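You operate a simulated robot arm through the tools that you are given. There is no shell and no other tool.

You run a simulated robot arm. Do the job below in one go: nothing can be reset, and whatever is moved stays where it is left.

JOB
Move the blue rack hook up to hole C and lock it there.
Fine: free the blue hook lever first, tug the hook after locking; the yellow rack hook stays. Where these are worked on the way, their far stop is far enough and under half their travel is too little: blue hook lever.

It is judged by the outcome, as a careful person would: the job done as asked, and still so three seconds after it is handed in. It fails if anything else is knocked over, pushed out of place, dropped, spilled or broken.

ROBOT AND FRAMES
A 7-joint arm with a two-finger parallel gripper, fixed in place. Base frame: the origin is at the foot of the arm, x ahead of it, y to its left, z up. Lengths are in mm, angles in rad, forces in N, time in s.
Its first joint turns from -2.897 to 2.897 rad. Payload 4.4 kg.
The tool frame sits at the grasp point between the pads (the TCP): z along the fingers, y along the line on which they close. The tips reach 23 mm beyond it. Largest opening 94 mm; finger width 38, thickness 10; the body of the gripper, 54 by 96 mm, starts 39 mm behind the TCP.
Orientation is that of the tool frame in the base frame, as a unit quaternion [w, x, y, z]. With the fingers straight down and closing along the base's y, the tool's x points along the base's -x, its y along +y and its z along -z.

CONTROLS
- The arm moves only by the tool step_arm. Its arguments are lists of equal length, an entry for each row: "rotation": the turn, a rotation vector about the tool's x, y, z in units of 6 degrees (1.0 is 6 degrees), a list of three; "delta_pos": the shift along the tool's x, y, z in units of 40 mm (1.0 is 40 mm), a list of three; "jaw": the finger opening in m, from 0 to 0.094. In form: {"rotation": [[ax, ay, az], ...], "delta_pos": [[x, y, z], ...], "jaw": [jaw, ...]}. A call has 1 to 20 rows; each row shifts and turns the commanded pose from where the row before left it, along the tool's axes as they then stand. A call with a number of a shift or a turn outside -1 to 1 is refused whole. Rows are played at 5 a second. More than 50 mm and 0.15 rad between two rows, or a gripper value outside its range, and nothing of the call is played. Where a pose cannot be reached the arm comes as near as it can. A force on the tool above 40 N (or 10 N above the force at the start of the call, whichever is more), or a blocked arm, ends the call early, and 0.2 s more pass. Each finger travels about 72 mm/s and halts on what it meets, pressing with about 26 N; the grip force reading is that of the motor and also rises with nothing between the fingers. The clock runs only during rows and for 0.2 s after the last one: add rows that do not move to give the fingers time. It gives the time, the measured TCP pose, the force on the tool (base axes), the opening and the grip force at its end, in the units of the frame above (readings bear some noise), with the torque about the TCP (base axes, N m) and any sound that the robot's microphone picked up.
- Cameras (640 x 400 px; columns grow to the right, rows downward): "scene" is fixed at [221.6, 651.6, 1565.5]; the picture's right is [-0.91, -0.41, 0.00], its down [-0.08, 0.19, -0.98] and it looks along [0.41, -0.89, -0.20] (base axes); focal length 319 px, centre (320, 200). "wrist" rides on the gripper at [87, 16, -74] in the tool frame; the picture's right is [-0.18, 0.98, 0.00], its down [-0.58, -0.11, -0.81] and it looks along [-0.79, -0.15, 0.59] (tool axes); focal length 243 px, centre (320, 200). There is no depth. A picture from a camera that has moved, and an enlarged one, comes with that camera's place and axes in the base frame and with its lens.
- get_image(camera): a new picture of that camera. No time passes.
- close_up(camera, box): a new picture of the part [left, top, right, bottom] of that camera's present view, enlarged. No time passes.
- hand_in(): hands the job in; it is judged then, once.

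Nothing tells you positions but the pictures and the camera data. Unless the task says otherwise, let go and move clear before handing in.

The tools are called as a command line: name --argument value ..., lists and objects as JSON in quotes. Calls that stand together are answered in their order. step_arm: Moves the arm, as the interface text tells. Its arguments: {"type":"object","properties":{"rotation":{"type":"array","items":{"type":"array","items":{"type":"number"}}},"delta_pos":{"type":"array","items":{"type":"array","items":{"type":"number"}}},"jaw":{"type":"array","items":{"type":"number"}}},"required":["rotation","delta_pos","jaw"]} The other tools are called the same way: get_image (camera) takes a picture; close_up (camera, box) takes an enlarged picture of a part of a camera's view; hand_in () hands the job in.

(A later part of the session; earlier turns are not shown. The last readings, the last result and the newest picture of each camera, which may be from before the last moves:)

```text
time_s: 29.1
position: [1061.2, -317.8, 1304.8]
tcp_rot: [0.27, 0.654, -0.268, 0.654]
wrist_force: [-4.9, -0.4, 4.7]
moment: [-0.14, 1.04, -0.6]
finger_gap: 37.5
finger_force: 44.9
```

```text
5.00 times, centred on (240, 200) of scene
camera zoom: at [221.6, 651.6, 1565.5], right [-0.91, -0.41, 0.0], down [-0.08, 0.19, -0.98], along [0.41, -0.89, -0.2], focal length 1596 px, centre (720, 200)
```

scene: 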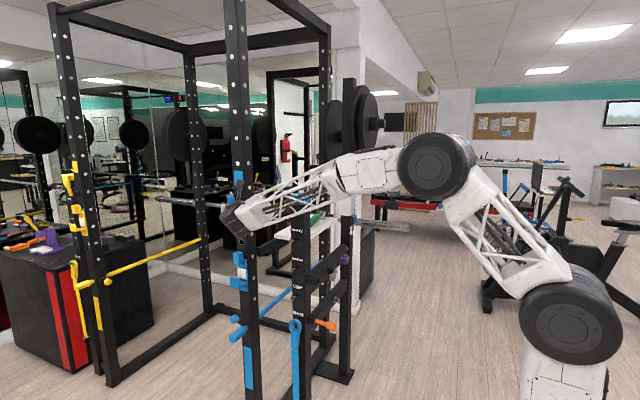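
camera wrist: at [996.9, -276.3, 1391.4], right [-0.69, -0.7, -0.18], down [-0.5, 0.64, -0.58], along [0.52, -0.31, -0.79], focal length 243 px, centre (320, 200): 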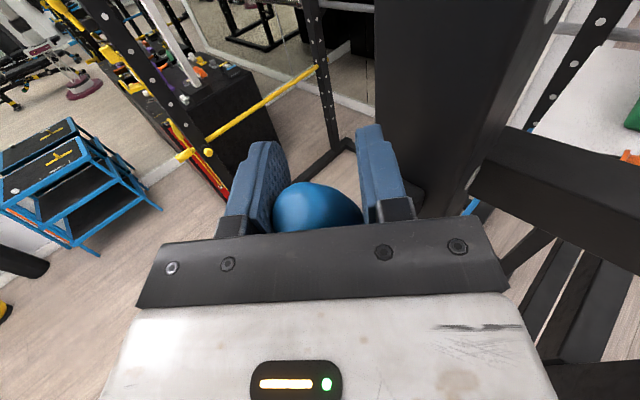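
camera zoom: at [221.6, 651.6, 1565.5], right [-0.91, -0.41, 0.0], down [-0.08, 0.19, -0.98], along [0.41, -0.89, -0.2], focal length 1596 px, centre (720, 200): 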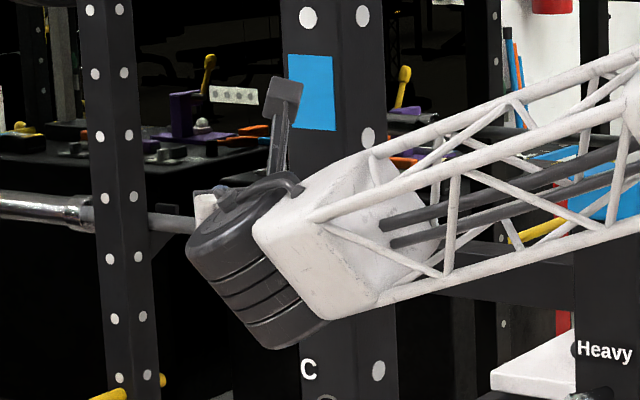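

The lever is turning towards +x under light force, but the head is wedging between the pads. I'll open up, back out and look at where the lever now stands.

step_arm --rotation '[[0, 0, 0], [0, 0, 0], [0, 0, 0], [0, 0, 0], [0, 0, 0]]' --delta_pos '[[0, 0, 0], [0, 0, -0.5], [0, 0, -0.7], [0, 0, -0.8], [0, 0, 0]]' --jaw '[0.06, 0.06, 0.06, 0.06, 0.06]'

get_image --camera "wrist"

close_up --camera "wrist" --box '[230, 20, 450, 220]'

close_up --camera "scene" --box '[190, 160, 290, 240]'

```text
time_s: 30.3
position: [1005.0, -261.5, 1303.0]
tcp_rot: [0.27, 0.653, -0.27, 0.653]
wrist_force: [-0.5, -1.5, -0.5]
moment: [0.0, -0.01, 0.01]
finger_gap: 59.9
finger_force: 0.0
```

```text
taken
camera wrist: at [940.0, -219.8, 1391.0], right [-0.69, -0.7, -0.18], down [-0.5, 0.64, -0.58], along [0.52, -0.31, -0.79], focal length 243 px, centre (320, 200)
```

wrist: 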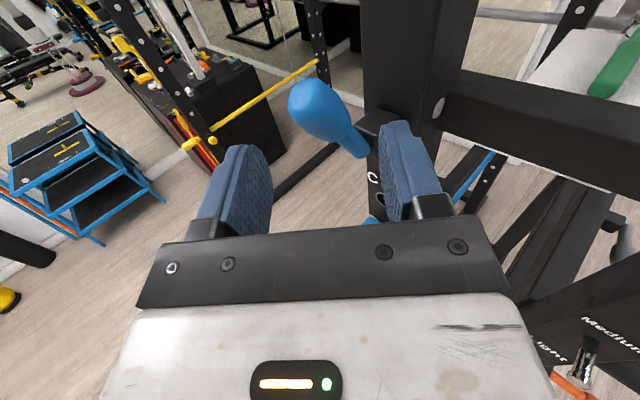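

```text
2.00 times, centred on (340, 120) of wrist
camera zoom: at [940.0, -219.8, 1391.0], right [-0.69, -0.7, -0.18], down [-0.5, 0.64, -0.58], along [0.52, -0.31, -0.79], focal length 485 px, centre (280, 360)
```

zoom: 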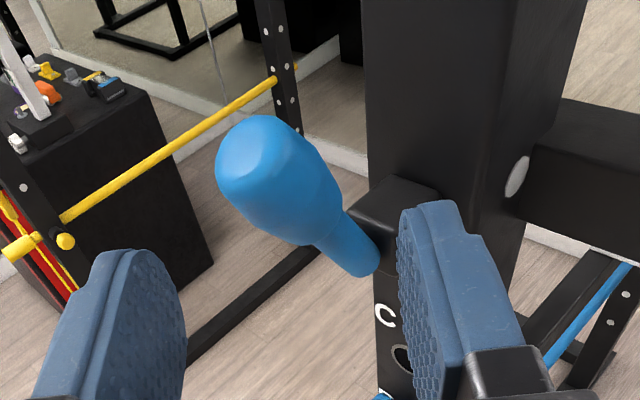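

```text
5.00 times, centred on (240, 200) of scene
camera zoom: at [221.6, 651.6, 1565.5], right [-0.91, -0.41, 0.0], down [-0.08, 0.19, -0.98], along [0.41, -0.89, -0.2], focal length 1596 px, centre (720, 200)
```

zoom: 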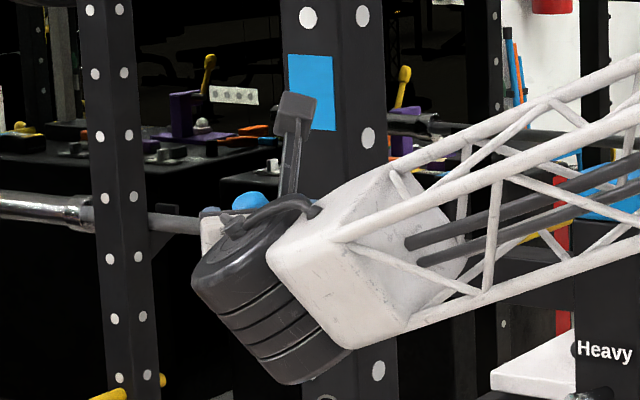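

The lever's base stayed put while its head swung outwards (+y) to about 33°. So it hinges about an x-axis and folds out and down. I'll lift the hand, close the fingers and get above the head to press it down to its far stop.

step_arm --rotation '[[0, 0, 0], [0, 0, 0], [0, 0, 0], [0, 0, 0]]' --delta_pos '[[0.75, 0, 0], [0.75, 0, 0], [0, -0.1, 0.52], [0, -0.1, 0.52]]' --jaw '[0.03, 0.0, 0.0, 0.0]'

get_image --camera "wrist"

close_up --camera "scene" --box '[190, 160, 290, 240]'

```text
time_s: 31.3
position: [1040.1, -285.6, 1365.5]
tcp_rot: [0.27, 0.653, -0.269, 0.654]
wrist_force: [0.5, -1.0, 0.8]
moment: [0.02, 0.0, 0.01]
finger_gap: 0.0
finger_force: 26.0
```

```text
taken
camera wrist: at [975.1, -242.8, 1452.1], right [-0.69, -0.7, -0.18], down [-0.5, 0.64, -0.58], along [0.53, -0.31, -0.79], focal length 243 px, centre (320, 200)
```

wrist: 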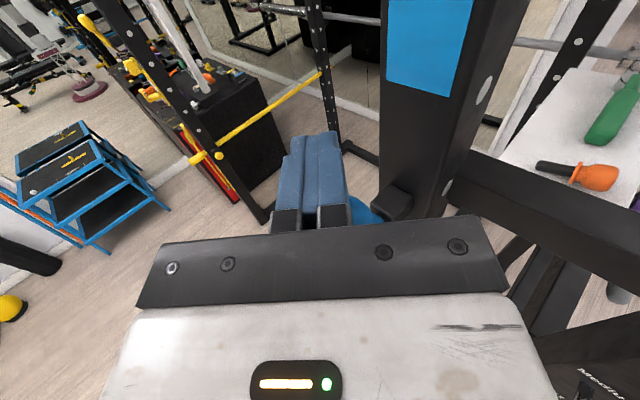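

```text
5.00 times, centred on (240, 200) of scene
camera zoom: at [221.6, 651.6, 1565.5], right [-0.91, -0.41, 0.0], down [-0.08, 0.19, -0.98], along [0.41, -0.89, -0.2], focal length 1596 px, centre (720, 200)
```

zoom: 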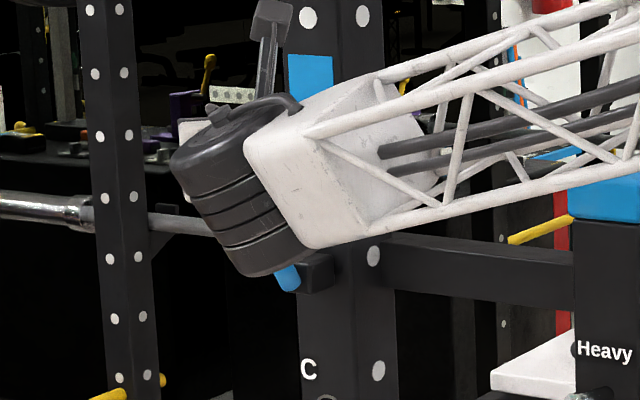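

The closed fingers are above the lever head with their underside at about z 1346. I'll go 5 mm further in and start pressing down.

step_arm --rotation '[[0, 0, 0], [0, 0, 0], [0, 0, 0], [0, 0, 0], [0, 0, 0], [0, 0, 0], [0, 0, 0]]' --delta_pos '[[-0.25, 0, 0.125], [-0.25, 0, 0], [-0.125, 0, 0], [-0.125, 0, 0], [-0.125, 0, 0], [-0.125, 0, 0], [0, 0, 0]]' --jaw '[0, 0, 0, 0, 0, 0, 0]'

get_image --camera "wrist"

close_up --camera "scene" --box '[190, 160, 290, 240]'

```text
time_s: 32.5
position: [1044.2, -286.0, 1338.7]
tcp_rot: [0.269, 0.651, -0.268, 0.658]
wrist_force: [-0.5, 1.1, 0.9]
moment: [0.0, -0.03, 0.03]
finger_gap: 0.3
finger_force: 26.2
stopped in row 5: the force on the tool passed its limit at 44 N (the readings are from after the stop); the commanded pose is now the measured one
```

```text
taken
camera wrist: at [977.5, -245.1, 1425.7], right [-0.69, -0.7, -0.19], down [-0.49, 0.64, -0.59], along [0.53, -0.31, -0.79], focal length 243 px, centre (320, 200)
```

wrist: 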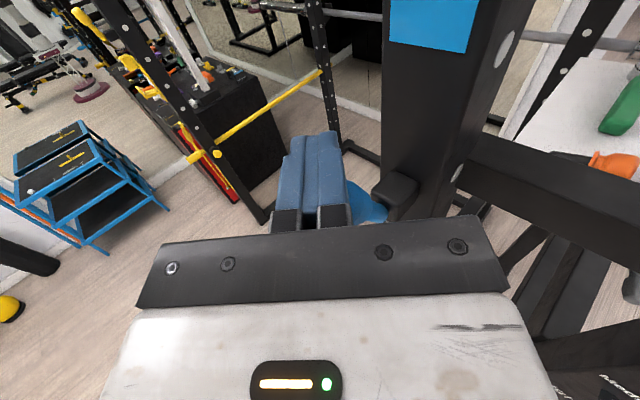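

```text
5.00 times, centred on (240, 200) of scene
camera zoom: at [221.6, 651.6, 1565.5], right [-0.91, -0.41, 0.0], down [-0.08, 0.19, -0.98], along [0.41, -0.89, -0.2], focal length 1596 px, centre (720, 200)
```

zoom: 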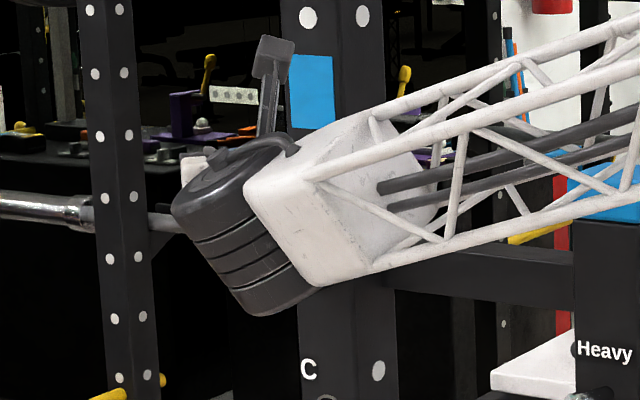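

Pressing straight down on the tip just jammed (the call stopped at 44 N) because the force passed close to the hinge. I'll lift and look, then push from behind the head along its arc instead.

step_arm --rotation '[[0, 0, 0], [0, 0, 0], [0, 0, 0]]' --delta_pos '[[0.7, 0, 0], [0, 0.46, 0.32], [0, 0.46, 0.32]]' --jaw '[0, 0, 0]'

get_image --camera "wrist"

close_up --camera "wrist" --box '[240, 120, 440, 250]'

close_up --camera "scene" --box '[190, 160, 290, 240]'

```text
time_s: 33.3
position: [1035.2, -331.6, 1365.6]
tcp_rot: [0.268, 0.651, -0.268, 0.657]
wrist_force: [-0.5, -0.4, 0.2]
moment: [0.0, 0.0, 0.01]
finger_gap: 0.2
finger_force: 25.6
```

```text
taken
camera wrist: at [970.1, -289.5, 1453.2], right [-0.69, -0.7, -0.19], down [-0.49, 0.64, -0.59], along [0.53, -0.31, -0.79], focal length 243 px, centre (320, 200)
```

wrist: 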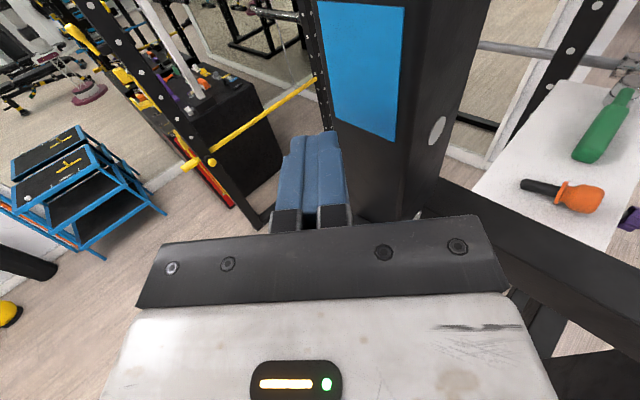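

```text
3.08 times, centred on (340, 185) of wrist
camera zoom: at [970.1, -289.5, 1453.2], right [-0.69, -0.7, -0.19], down [-0.49, 0.64, -0.59], along [0.53, -0.31, -0.79], focal length 746 px, centre (258, 246)
```

zoom: 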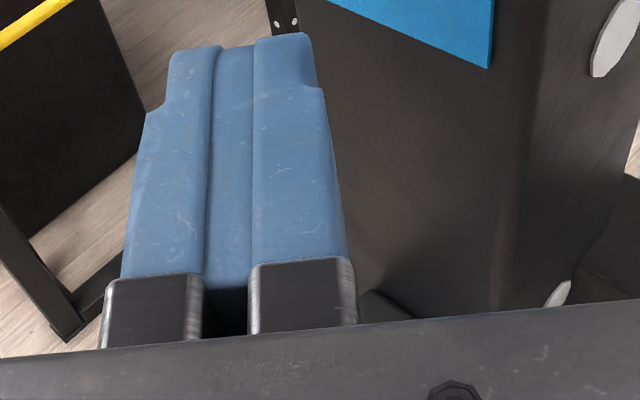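

```text
5.00 times, centred on (240, 200) of scene
camera zoom: at [221.6, 651.6, 1565.5], right [-0.91, -0.41, 0.0], down [-0.08, 0.19, -0.98], along [0.41, -0.89, -0.2], focal length 1596 px, centre (720, 200)
```

zoom: 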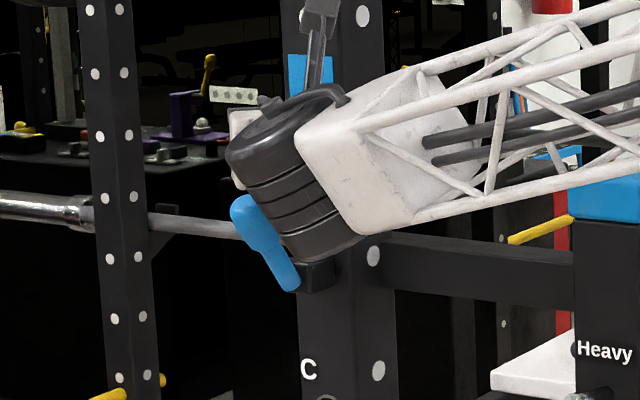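

The lever is now at about 42°, so it does swing further. The closed fingers are behind it, so I'll lower them there and then push outwards along the arc.

step_arm --rotation '[[0, 0, 0], [0, 0, 0], [0, 0, 0]]' --delta_pos '[[-0.58, 0, 0], [-0.58, 0, 0], [0, 0, 0]]' --jaw '[0, 0, 0]'

close_up --camera "scene" --box '[190, 170, 290, 250]'

get_image --camera "wrist"

```text
time_s: 34.1
position: [1036.3, -330.7, 1319.7]
tcp_rot: [0.269, 0.651, -0.268, 0.657]
wrist_force: [-0.9, 0.6, 0.5]
moment: [0.01, 0.01, 0.02]
finger_gap: 0.1
finger_force: 25.6
```

```text
5.00 times, centred on (240, 210) of scene
camera zoom: at [221.6, 651.6, 1565.5], right [-0.91, -0.41, 0.0], down [-0.08, 0.19, -0.98], along [0.41, -0.89, -0.2], focal length 1596 px, centre (720, 150)
```

zoom: 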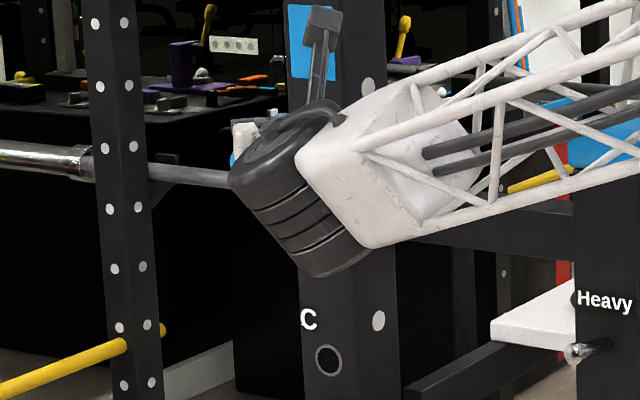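

```text
taken
camera wrist: at [970.5, -289.7, 1406.9], right [-0.69, -0.7, -0.19], down [-0.49, 0.64, -0.59], along [0.53, -0.31, -0.79], focal length 243 px, centre (320, 200)
```

wrist: 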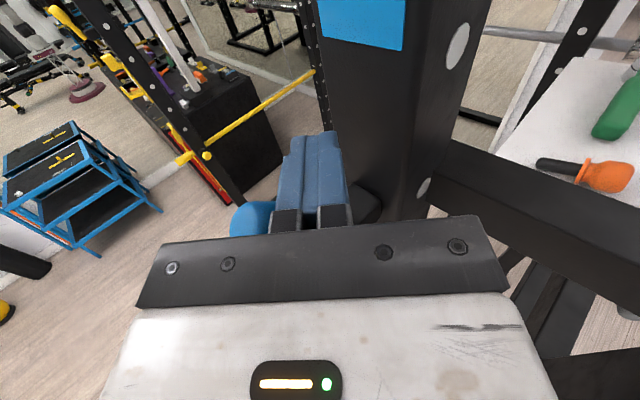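

The fingers are behind the head with clear space around them. I'll move out in +y until the pad meets the head's back and starts turning it.

step_arm --rotation '[[0, 0, 0], [0, 0, 0], [0, 0, 0], [0, 0, 0], [0, 0, 0], [0, 0, 0]]' --delta_pos '[[0, -0.0707, -0.0707], [0, -0.0707, -0.0707], [0, -0.0707, -0.0707], [0, -0.053, -0.053], [-0.01, -0.053, -0.053], [0, 0, 0]]' --jaw '[0, 0, 0, 0, 0, 0]'

get_image --camera "wrist"

```text
time_s: 35.5
position: [1035.5, -313.1, 1320.5]
tcp_rot: [0.268, 0.651, -0.268, 0.658]
wrist_force: [0.1, -0.6, 0.1]
moment: [-0.01, 0.01, -0.04]
finger_gap: 0.3
finger_force: 26.4
```

```text
taken
camera wrist: at [970.2, -271.6, 1406.3], right [-0.69, -0.7, -0.19], down [-0.49, 0.64, -0.59], along [0.53, -0.31, -0.79], focal length 243 px, centre (320, 200)
```

wrist: 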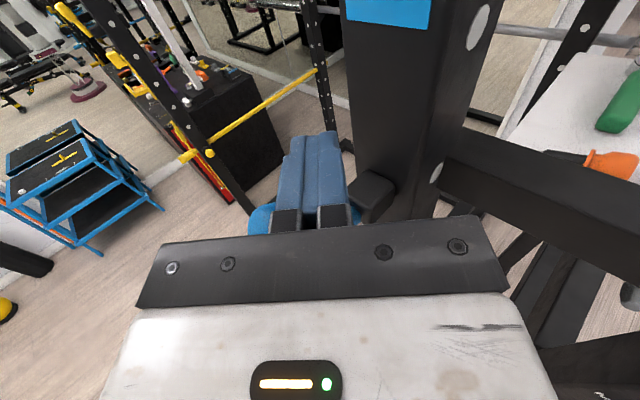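

No contact yet. I'll follow the arc outwards and down.

step_arm --rotation '[[0, 0, 0], [0, 0, 0], [0, 0, 0], [0, 0, 0], [0, 0, 0], [0, 0, 0]]' --delta_pos '[[-0.05, -0.046, -0.046], [-0.05, -0.046, -0.046], [-0.05, -0.046, -0.046], [-0.05, -0.046, -0.046], [-0.05, -0.046, -0.046], [0, 0, 0]]' --jaw '[0, 0, 0, 0, 0, 0]'

get_image --camera "wrist"

close_up --camera "scene" --box '[190, 170, 290, 250]'

```text
time_s: 36.9
position: [1034.5, -300.5, 1310.6]
tcp_rot: [0.269, 0.651, -0.268, 0.657]
wrist_force: [0.0, -0.1, -0.6]
moment: [-0.02, -0.01, -0.02]
finger_gap: 0.0
finger_force: 25.8
```

```text
taken
camera wrist: at [969.9, -258.8, 1396.5], right [-0.69, -0.7, -0.19], down [-0.49, 0.64, -0.59], along [0.53, -0.31, -0.79], focal length 243 px, centre (320, 200)
```

wrist: 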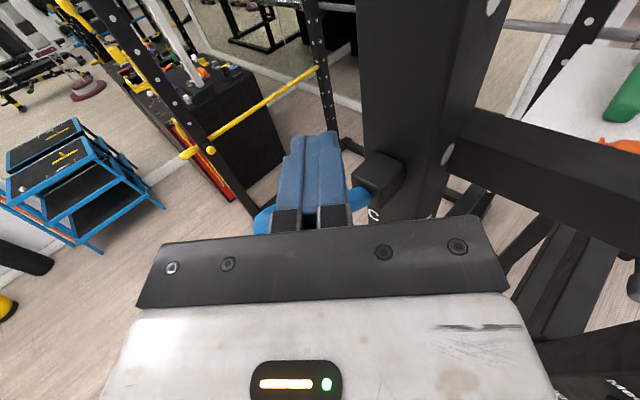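

```text
5.00 times, centred on (240, 210) of scene
camera zoom: at [221.6, 651.6, 1565.5], right [-0.91, -0.41, 0.0], down [-0.08, 0.19, -0.98], along [0.41, -0.89, -0.2], focal length 1596 px, centre (720, 150)
```

zoom: 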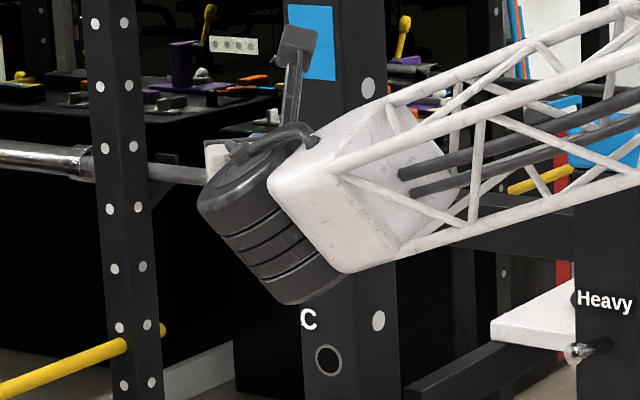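

Still almost no force; the lever appears to be following or already lower. I'll continue down the arc.

step_arm --rotation '[[0, 0, 0], [0, 0, 0], [0, 0, 0], [0, 0, 0], [0, 0, 0], [0, 0, 0], [0, 0, 0], [0, 0, 0], [0, 0, 0]]' --delta_pos '[[-0.07, -0.045, -0.045], [-0.07, -0.045, -0.045], [-0.07, -0.04, -0.04], [-0.077, -0.035, -0.035], [-0.077, -0.03, -0.03], [-0.077, -0.03, -0.03], [-0.08, -0.02, -0.02], [-0.08, -0.02, -0.02], [0, 0, 0]]' --jaw '[0, 0, 0, 0, 0, 0, 0, 0, 0]'

get_image --camera "wrist"

close_up --camera "scene" --box '[190, 170, 290, 250]'

```text
time_s: 38.9
position: [1035.9, -285.2, 1284.6]
tcp_rot: [0.269, 0.65, -0.268, 0.658]
wrist_force: [0.2, -0.1, -0.7]
moment: [-0.01, 0.03, 0.01]
finger_gap: 0.0
finger_force: 26.2
```

```text
taken
camera wrist: at [970.2, -244.0, 1372.0], right [-0.69, -0.7, -0.19], down [-0.49, 0.64, -0.59], along [0.53, -0.31, -0.79], focal length 243 px, centre (320, 200)
```

wrist: 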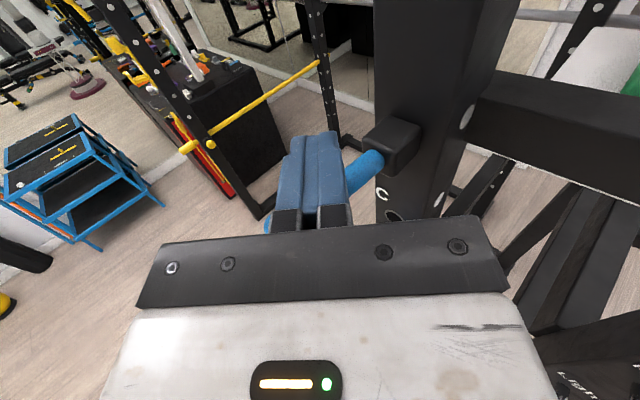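

```text
5.00 times, centred on (240, 210) of scene
camera zoom: at [221.6, 651.6, 1565.5], right [-0.91, -0.41, 0.0], down [-0.08, 0.19, -0.98], along [0.41, -0.89, -0.2], focal length 1596 px, centre (720, 150)
```

zoom: 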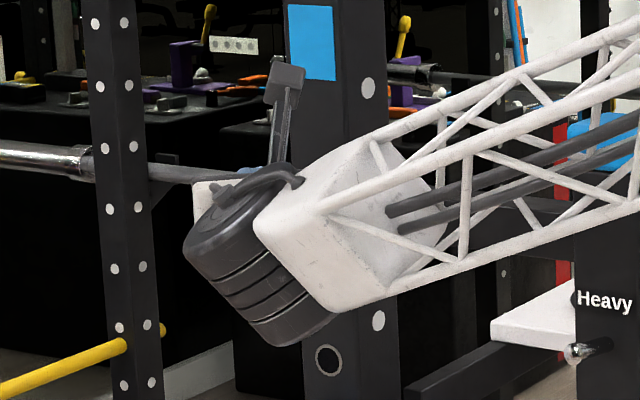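

The lever is now roughly horizontal beneath the fingers and turned with very little force. I'll keep pressing down gently to find the far stop.

step_arm --rotation '[[0, 0, 0], [0, 0, 0], [0, 0, 0], [0, 0, 0], [0, 0, 0]]' --delta_pos '[[-0.07, -0.01, -0.01], [-0.07, -0.01, -0.01], [-0.07, -0.01, -0.01], [-0.07, 0, 0], [0, 0, 0]]' --jaw '[0, 0, 0, 0, 0]'

get_image --camera "wrist"

close_up --camera "scene" --box '[190, 170, 290, 250]'

```text
time_s: 39.8
position: [1036.2, -285.0, 1284.3]
tcp_rot: [0.269, 0.648, -0.27, 0.66]
wrist_force: [-0.8, -4.8, 8.4]
moment: [0.0, -0.03, -0.02]
finger_gap: 0.0
finger_force: 25.7
stopped in row 4: the force on the tool passed its limit at 43 N (the readings are from after the stop); the commanded pose is now the measured one
```

```text
taken
camera wrist: at [969.0, -242.7, 1370.3], right [-0.69, -0.7, -0.19], down [-0.49, 0.64, -0.59], along [0.54, -0.32, -0.78], focal length 243 px, centre (320, 200)
```

wrist: 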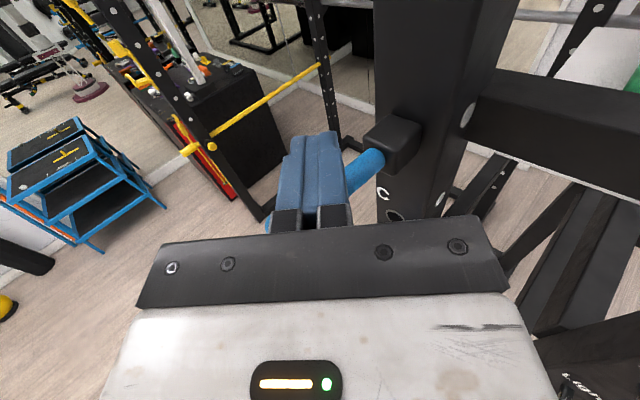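

```text
5.00 times, centred on (240, 210) of scene
camera zoom: at [221.6, 651.6, 1565.5], right [-0.91, -0.41, 0.0], down [-0.08, 0.19, -0.98], along [0.41, -0.89, -0.2], focal length 1596 px, centre (720, 150)
```

zoom: 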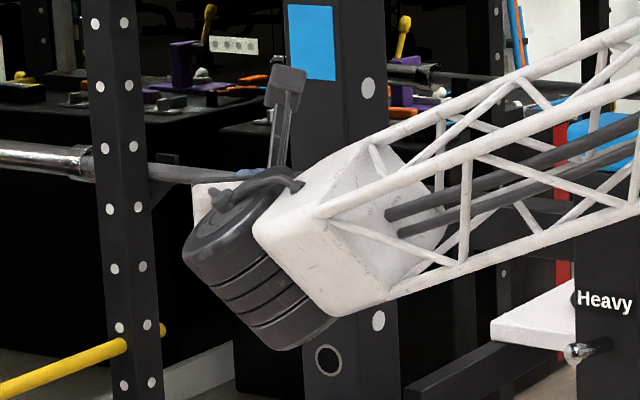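

Resistance rose sharply with the lever about horizontal, which should be its far stop. I'll lift away and check where it stays.

step_arm --rotation '[[0, 0, 0], [0, 0, 0], [0, 0, 0], [0, 0, 0], [0, 0, 0]]' --delta_pos '[[0.4, 0, 0], [0.6, 0, 0], [0, 0, -0.6], [0, 0, -0.8], [0, 0, -0.8]]' --jaw '[0, 0, 0, 0, 0]'

get_image --camera "wrist"

close_up --camera "wrist" --box '[260, 60, 460, 240]'

close_up --camera "scene" --box '[190, 170, 290, 250]'

```text
time_s: 41.0
position: [972.4, -221.2, 1320.1]
tcp_rot: [0.268, 0.648, -0.268, 0.66]
wrist_force: [0.7, 0.4, -0.2]
moment: [0.0, -0.04, 0.02]
finger_gap: 0.0
finger_force: 25.8
```

```text
taken
camera wrist: at [906.3, -180.3, 1406.8], right [-0.69, -0.7, -0.19], down [-0.49, 0.64, -0.59], along [0.54, -0.32, -0.78], focal length 243 px, centre (320, 200)
```

wrist: 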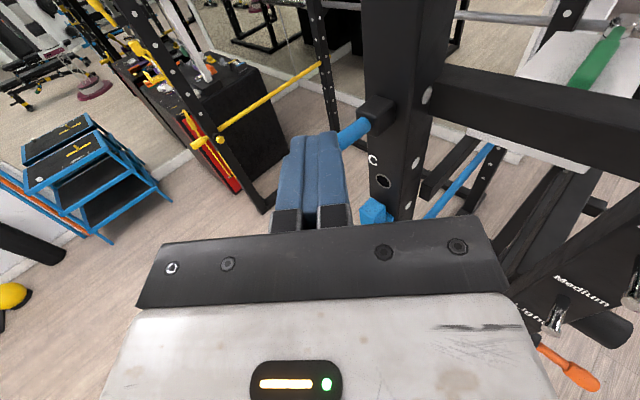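

```text
2.22 times, centred on (360, 150) of wrist
camera zoom: at [906.3, -180.3, 1406.8], right [-0.69, -0.7, -0.19], down [-0.49, 0.64, -0.59], along [0.54, -0.32, -0.78], focal length 539 px, centre (231, 311)
```

zoom: 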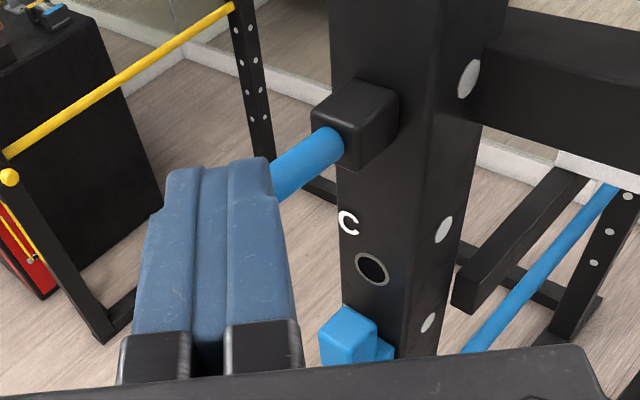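

```text
5.00 times, centred on (240, 210) of scene
camera zoom: at [221.6, 651.6, 1565.5], right [-0.91, -0.41, 0.0], down [-0.08, 0.19, -0.98], along [0.41, -0.89, -0.2], focal length 1596 px, centre (720, 150)
```

zoom: 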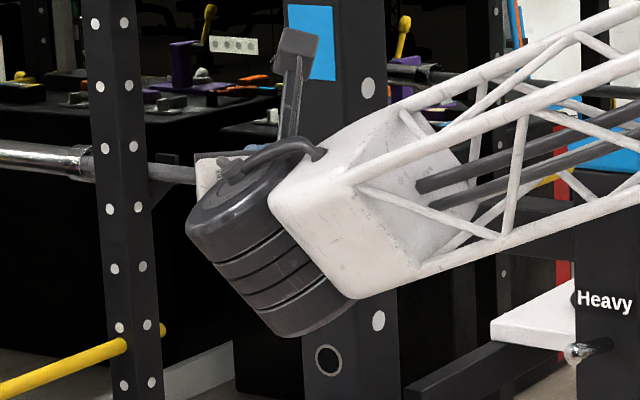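

The lever now points straight out at its far stop and stays there. The hook's lip at about [1048, -320, 957] can be gripped top and bottom, well clear of the upright. I'll back off, go down and roll the tool 90° so the jaws close vertically.

step_arm --rotation '[[0, -0.16, 0], [0, 0, 0], [0, 0, 0], [0, 0, 0], [0, 0, 0], [0, 0, 0], [0, 0, 0], [0, 0, 0], [0, 0, 0], [0, 0, 0], [0, 0, 0], [0, 0, 0]]' --delta_pos '[[0, 0, -0.75], [0, 0, -0.75], [-0.9, 0, 0], [-0.9, 0, 0], [-0.9, 0, 0], [-0.9, 0, 0], [-0.9, 0, 0], [-0.9, 0, 0], [-0.9, 0, 0], [-0.9, 0, 0], [-0.9, 0, 0], [-0.9, 0, 0]]' --jaw '[0.0, 0.03, 0.06, 0.06, 0.06, 0.06, 0.06, 0.06, 0.06, 0.06, 0.06, 0.06]'

get_image --camera "wrist"

get_image --camera "scene"

```text
time_s: 43.6
position: [930.6, -176.4, 961.2]
tcp_rot: [0.267, 0.654, -0.27, 0.654]
wrist_force: [0.3, 0.2, -0.3]
moment: [0.0, 0.01, -0.01]
finger_gap: 59.8
finger_force: 0.1
```

```text
taken
camera wrist: at [865.6, -136.8, 1049.0], right [-0.69, -0.7, -0.19], down [-0.49, 0.65, -0.58], along [0.53, -0.31, -0.79], focal length 243 px, centre (320, 200)
```

wrist: 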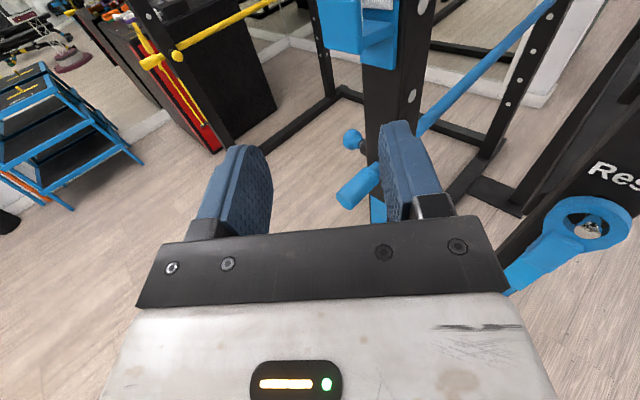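

```text
taken
```

scene: 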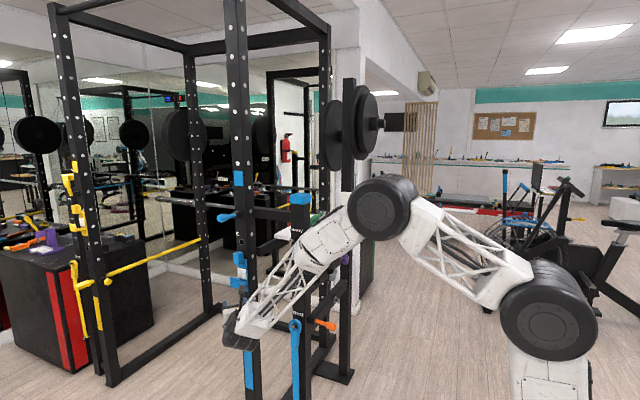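

The arm is down at hook level, and both the hook and the lever are visible in the scene camera. I'll zoom in to measure the hook's lip precisely.

close_up --camera "scene" --box '[205, 235, 275, 305]'

close_up --camera "scene" --box '[205, 190, 275, 250]'

close_up --camera "wrist" --box '[300, 0, 460, 110]'

```text
5.71 times, centred on (240, 270) of scene
camera zoom: at [221.6, 651.6, 1565.5], right [-0.91, -0.41, 0.0], down [-0.08, 0.19, -0.98], along [0.41, -0.89, -0.2], focal length 1824 px, centre (777, -200)
```

zoom: 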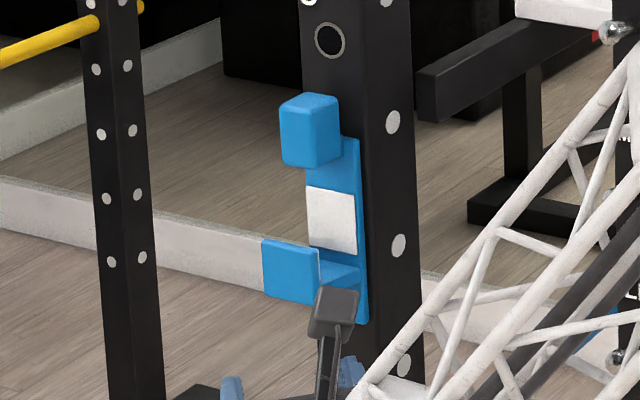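

```text
6.67 times, centred on (240, 220) of scene
camera zoom: at [221.6, 651.6, 1565.5], right [-0.91, -0.41, 0.0], down [-0.08, 0.19, -0.98], along [0.41, -0.89, -0.2], focal length 2128 px, centre (853, 67)
```

zoom: 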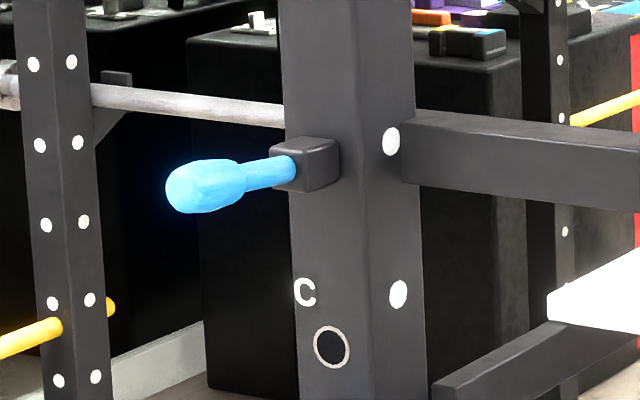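

```text
3.64 times, centred on (380, 55) of wrist
camera zoom: at [865.6, -136.8, 1049.0], right [-0.69, -0.7, -0.19], down [-0.49, 0.65, -0.58], along [0.53, -0.31, -0.79], focal length 882 px, centre (102, 727)
```

zoom: 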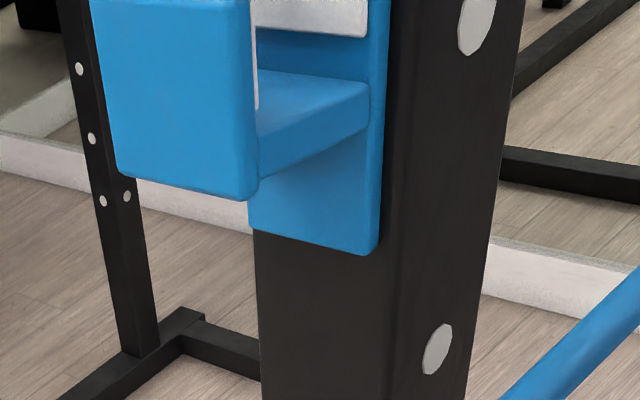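

The hook's lip and shelf are clear in both views. I'll look closely at the yellow hook, which already sits at its C, to see how a seated hook lines up with the hole.

close_up --camera "scene" --box '[55, 185, 115, 265]'

close_up --camera "scene" --box '[215, 215, 275, 295]'

```text
5.00 times, centred on (85, 225) of scene
camera zoom: at [221.6, 651.6, 1565.5], right [-0.91, -0.41, 0.0], down [-0.08, 0.19, -0.98], along [0.41, -0.89, -0.2], focal length 1596 px, centre (1495, 75)
```

zoom: 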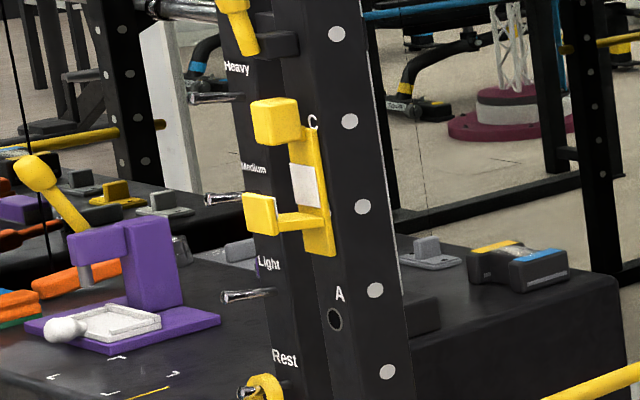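

```text
5.00 times, centred on (245, 255) of scene
camera zoom: at [221.6, 651.6, 1565.5], right [-0.91, -0.41, 0.0], down [-0.08, 0.19, -0.98], along [0.41, -0.89, -0.2], focal length 1596 px, centre (695, -75)
```

zoom: 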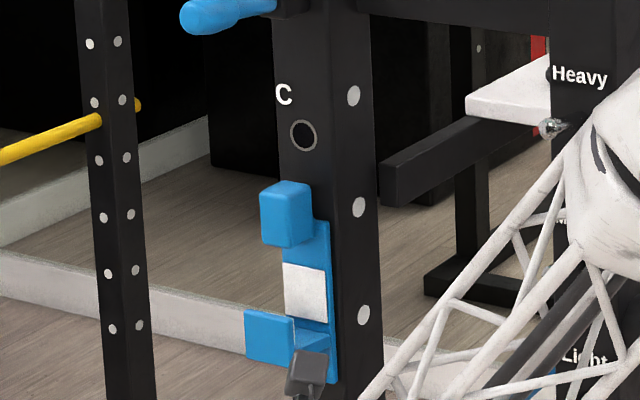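

The yellow hook's plate sits about 100 mm higher than the blue one, and the A–C spacing measures about 200 mm. So the blue hook is at B and must rise 100 mm. I'll roll the tool so the jaws close vertically, to grip the lip's top and bottom.

step_arm --rotation '[[0, 0, 1], [0, 0, 1], [0, 0, 1], [0, 0, 1], [0, 0, 1], [0, 0, 1], [0, 0, 1], [0, 0, 1], [0, 0, 1], [0, 0, 1], [0, 0, 1], [0, 0, 1], [0, 0, 1], [0, 0, 1], [0, 0, 1]]' --delta_pos '[[0, 0, 0], [0, 0, 0], [0, 0, 0], [0, 0, 0], [0, 0, 0], [0, 0, 0], [0, 0, 0], [0, 0, 0], [0, 0, 0], [0, 0, 0], [0, 0, 0], [0, 0, 0], [0, 0, 0], [0, 0, 0], [0, 0, 0]]' --jaw '[0.07, 0.08, 0.08, 0.08, 0.08, 0.08, 0.08, 0.08, 0.08, 0.08, 0.08, 0.08, 0.08, 0.08, 0.08]'

get_image --camera "wrist"

get_image --camera "scene"

```text
time_s: 46.8
position: [931.2, -178.4, 961.6]
tcp_rot: [0.275, -0.27, 0.654, -0.651]
wrist_force: [0.2, -0.1, -1.1]
moment: [-0.02, 0.02, 0.01]
finger_gap: 80.0
finger_force: 0.1
```

```text
taken
camera wrist: at [816.6, -186.5, 945.4], right [0.13, 0.14, -0.98], down [-0.17, 0.98, 0.12], along [0.98, 0.15, 0.15], focal length 243 px, centre (320, 200)
```

wrist: 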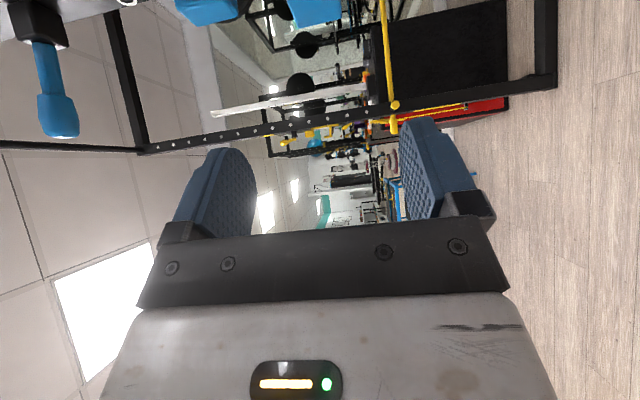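

```text
taken
```

scene: 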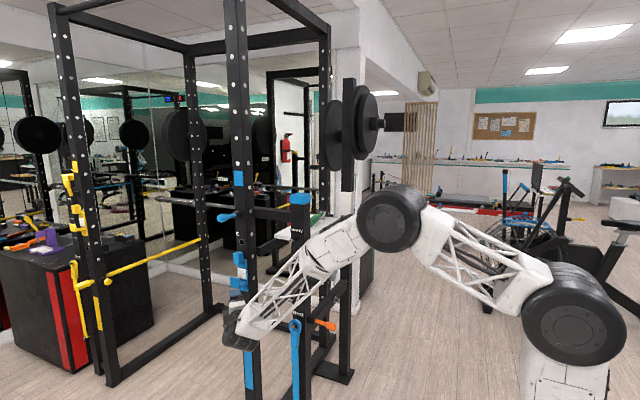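

This view looks along the rack's side, showing the lever, the hook block and the lip edge-on. I'll zoom in to get the lip's y position.

close_up --camera "wrist" --box '[150, 0, 360, 80]'

close_up --camera "wrist" --box '[0, 0, 140, 150]'

```text
3.05 times, centred on (255, 40) of wrist
camera zoom: at [816.6, -186.5, 945.4], right [0.13, 0.14, -0.98], down [-0.17, 0.98, 0.12], along [0.98, 0.15, 0.15], focal length 739 px, centre (518, 688)
```

zoom: 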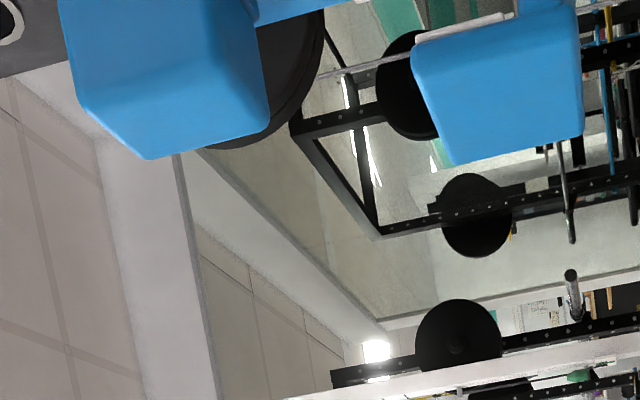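

```text
2.67 times, centred on (70, 75) of wrist
camera zoom: at [816.6, -186.5, 945.4], right [0.13, 0.14, -0.98], down [-0.17, 0.98, 0.12], along [0.98, 0.15, 0.15], focal length 647 px, centre (987, 533)
```

zoom: 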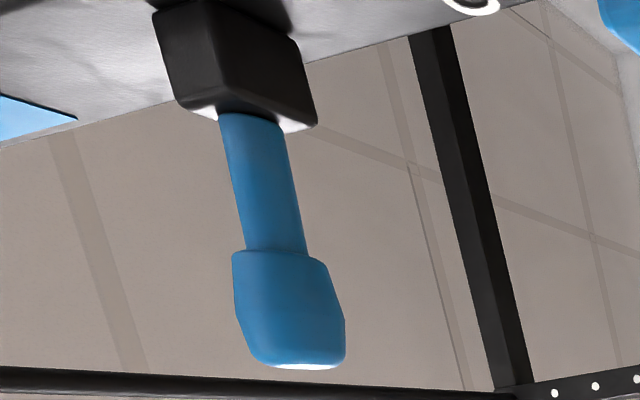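

The lip spans about x 1026–1070, y ≈ -318 and z 941–983. I'll move to a stand-off 80 mm in front of it, jaws open 80 mm.

step_arm --rotation '[[0, 0, 0], [0, 0, 0], [0, 0, 0], [0, 0, 0]]' --delta_pos '[[0.18, 0, 0.857], [0.18, 0, 0.857], [0.18, 0, 0.857], [0, 0, 0]]' --jaw '[0.08, 0.08, 0.08, 0.08]'

get_image --camera "wrist"

close_up --camera "scene" --box '[195, 220, 295, 320]'

```text
time_s: 47.8
position: [988.9, -265.6, 960.7]
tcp_rot: [0.274, -0.27, 0.655, -0.651]
wrist_force: [0.1, 0.9, -0.8]
moment: [-0.03, -0.02, 0.02]
finger_gap: 80.1
finger_force: 0.2
```

```text
taken
camera wrist: at [874.9, -274.4, 945.3], right [0.13, 0.14, -0.98], down [-0.16, 0.98, 0.11], along [0.98, 0.15, 0.15], focal length 243 px, centre (320, 200)
```

wrist: 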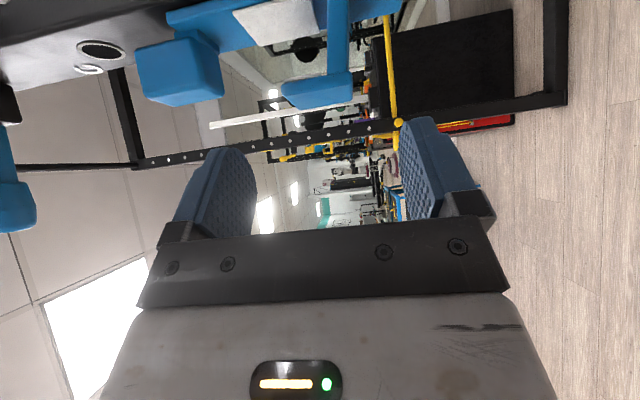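

```text
4.00 times, centred on (245, 270) of scene
camera zoom: at [221.6, 651.6, 1565.5], right [-0.91, -0.41, 0.0], down [-0.08, 0.19, -0.98], along [0.41, -0.89, -0.2], focal length 1277 px, centre (620, -80)
```

zoom: 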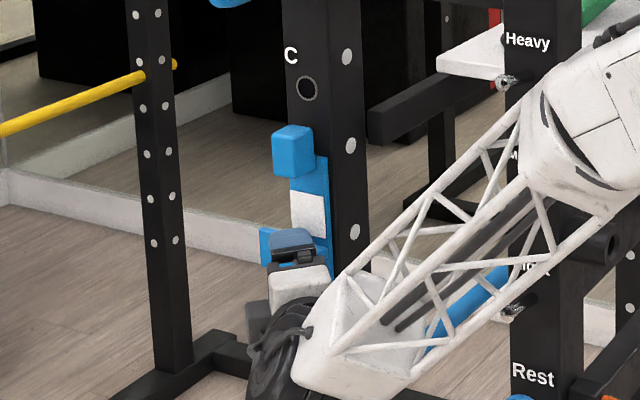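

The lip sits nicely between the upper and lower fingers. I'll advance along the tool axis to straddle it.

step_arm --rotation '[[0, 0, 0], [0, 0, 0], [0, 0, 0], [0, 0, 0], [0, 0, 0]]' --delta_pos '[[0, 0, 0.5], [0, 0, 0.5], [0, 0, 0.5], [0, 0, 0.4], [0, 0, 0]]' --jaw '[0.08, 0.08, 0.08, 0.08, 0.08]'

get_image --camera "wrist"

close_up --camera "scene" --box '[195, 220, 295, 320]'

```text
time_s: 49.0
position: [1042.7, -319.5, 960.9]
tcp_rot: [0.274, -0.27, 0.654, -0.651]
wrist_force: [0.0, -0.4, 0.3]
moment: [0.0, 0.02, 0.02]
finger_gap: 80.1
finger_force: 0.0
```

```text
taken
camera wrist: at [929.2, -327.8, 944.5], right [0.13, 0.14, -0.98], down [-0.16, 0.98, 0.11], along [0.98, 0.15, 0.15], focal length 243 px, centre (320, 200)
```

wrist: 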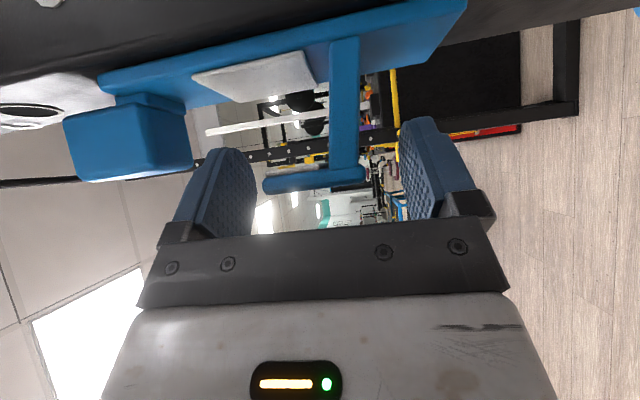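

```text
4.00 times, centred on (245, 270) of scene
camera zoom: at [221.6, 651.6, 1565.5], right [-0.91, -0.41, 0.0], down [-0.08, 0.19, -0.98], along [0.41, -0.89, -0.2], focal length 1277 px, centre (620, -80)
```

zoom: 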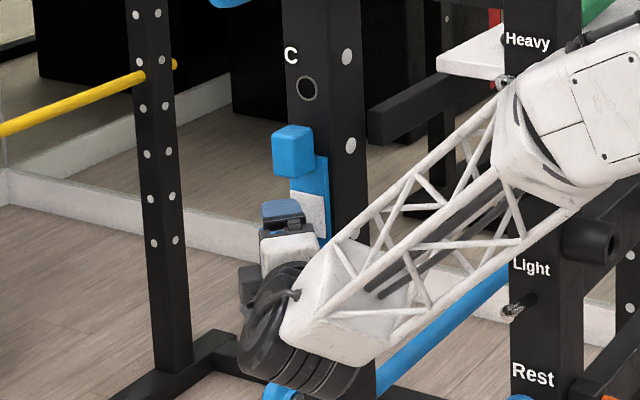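

The jaws straddle the lip well, with the lip slightly above centre. I'll raise the tool 2 mm and close gently.

step_arm --rotation '[[0, 0, 0], [0, 0, 0], [0, 0, 0], [0, 0, 0]]' --delta_pos '[[0, -0.05, 0], [0, 0, 0], [0, 0, 0], [0, 0, 0]]' --jaw '[0.07, 0.06, 0.052, 0.052]'

get_image --camera "wrist"

```text
time_s: 50.0
position: [1043.6, -319.1, 961.8]
tcp_rot: [0.274, -0.271, 0.654, -0.652]
wrist_force: [0.2, -0.2, -0.2]
moment: [-0.03, 0.03, -0.02]
finger_gap: 51.7
finger_force: 0.0
```

```text
taken
camera wrist: at [928.6, -327.5, 946.6], right [0.13, 0.14, -0.98], down [-0.16, 0.98, 0.11], along [0.98, 0.15, 0.15], focal length 243 px, centre (320, 200)
```

wrist: 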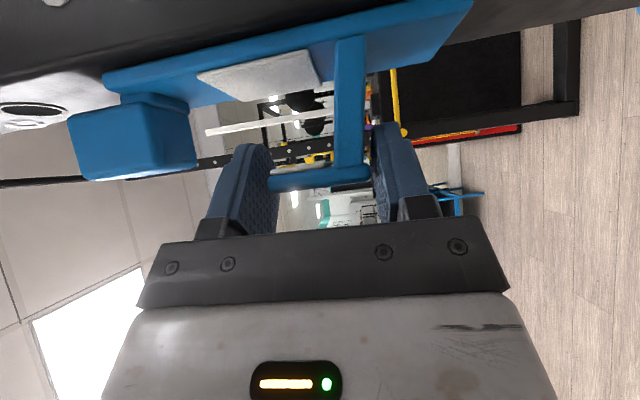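

The lip is centred between the pads. I'll close to grip it.

step_arm --rotation '[[0, 0, 0], [0, 0, 0], [0, 0, 0], [0, 0, 0]]' --delta_pos '[[0, 0, 0], [0, 0, 0], [0, 0, 0], [0, 0, 0]]' --jaw '[0.046, 0.042, 0.038, 0.036]'

get_image --camera "wrist"

```text
time_s: 51.0
position: [1043.4, -318.9, 961.8]
tcp_rot: [0.274, -0.27, 0.655, -0.65]
wrist_force: [-0.2, 2.2, -1.1]
moment: [0.54, 0.12, 0.07]
finger_gap: 43.9
finger_force: 25.2
```

```text
taken
camera wrist: at [928.6, -327.4, 946.2], right [0.13, 0.14, -0.98], down [-0.17, 0.98, 0.11], along [0.98, 0.15, 0.15], focal length 243 px, centre (320, 200)
```

wrist: 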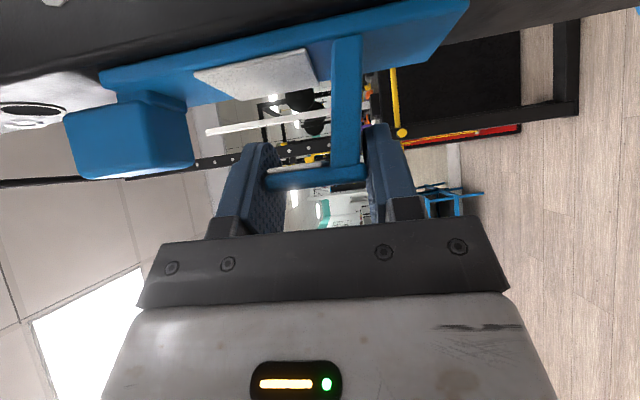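

The lip is gripped at 43.9 mm with almost no side load. I'll lift 6 mm first and watch the force.

step_arm --rotation '[[0, 0, 0], [0, 0, 0], [0, 0, 0], [0, 0, 0]]' --delta_pos '[[0, -0.05, 0], [0, -0.05, 0], [0, -0.05, 0], [0, 0, 0]]' --jaw '[0.036, 0.036, 0.036, 0.036]'

get_image --camera "wrist"

```text
time_s: 52.0
position: [1042.6, -319.3, 966.9]
tcp_rot: [0.273, -0.271, 0.655, -0.65]
wrist_force: [0.3, 5.0, -19.9]
moment: [0.98, 0.13, 0.03]
finger_gap: 44.2
finger_force: 25.6
```

```text
taken
camera wrist: at [928.0, -327.5, 950.7], right [0.13, 0.14, -0.98], down [-0.16, 0.98, 0.12], along [0.98, 0.15, 0.15], focal length 243 px, centre (320, 200)
```

wrist: 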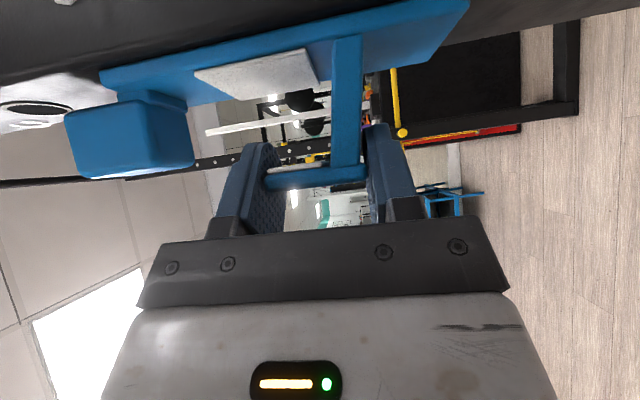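

The hook is rising with a load of about 20 N, which is its weight plus friction. I'll continue upward 40 mm.

step_arm --rotation '[[0, 0, 0], [0, 0, 0], [0, 0, 0], [0, 0, 0], [0, 0, 0], [0, 0, 0], [0, 0, 0], [0, 0, 0], [0, 0, 0], [0, 0, 0], [0, 0, 0]]' --delta_pos '[[0, -0.1, 0], [0, -0.1, 0], [0, -0.1, 0], [0, -0.1, 0], [0, -0.1, 0], [0, -0.1, 0], [0, -0.1, 0], [0, -0.1, 0], [0, -0.1, 0], [0, -0.1, 0], [0, 0, 0]]' --jaw '[0.036, 0.036, 0.036, 0.036, 0.036, 0.036, 0.036, 0.036, 0.036, 0.036, 0.036]'

get_image --camera "wrist"

close_up --camera "scene" --box '[195, 200, 295, 300]'

```text
time_s: 52.5
position: [1041.1, -318.0, 964.5]
tcp_rot: [0.273, -0.273, 0.656, -0.649]
wrist_force: [-0.3, -0.4, -4.9]
moment: [0.3, 0.04, -0.02]
finger_gap: 44.0
finger_force: 26.0
stopped in row 2: the force on the tool passed its limit at 44 N (the readings are from after the stop); the commanded pose is now the measured one
```

```text
taken
camera wrist: at [927.2, -326.8, 950.6], right [0.12, 0.14, -0.98], down [-0.16, 0.98, 0.12], along [0.98, 0.15, 0.14], focal length 243 px, centre (320, 200)
```

wrist: 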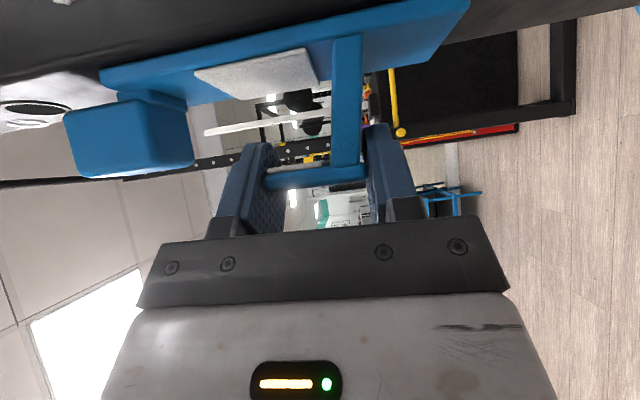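

```text
4.00 times, centred on (245, 250) of scene
camera zoom: at [221.6, 651.6, 1565.5], right [-0.91, -0.41, 0.0], down [-0.08, 0.19, -0.98], along [0.41, -0.89, -0.2], focal length 1277 px, centre (620, 0)
```

zoom: 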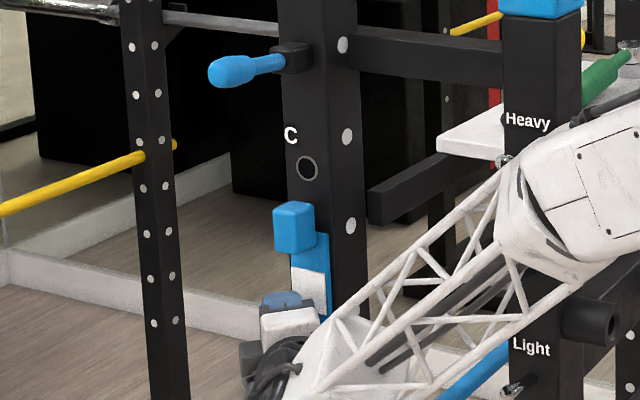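

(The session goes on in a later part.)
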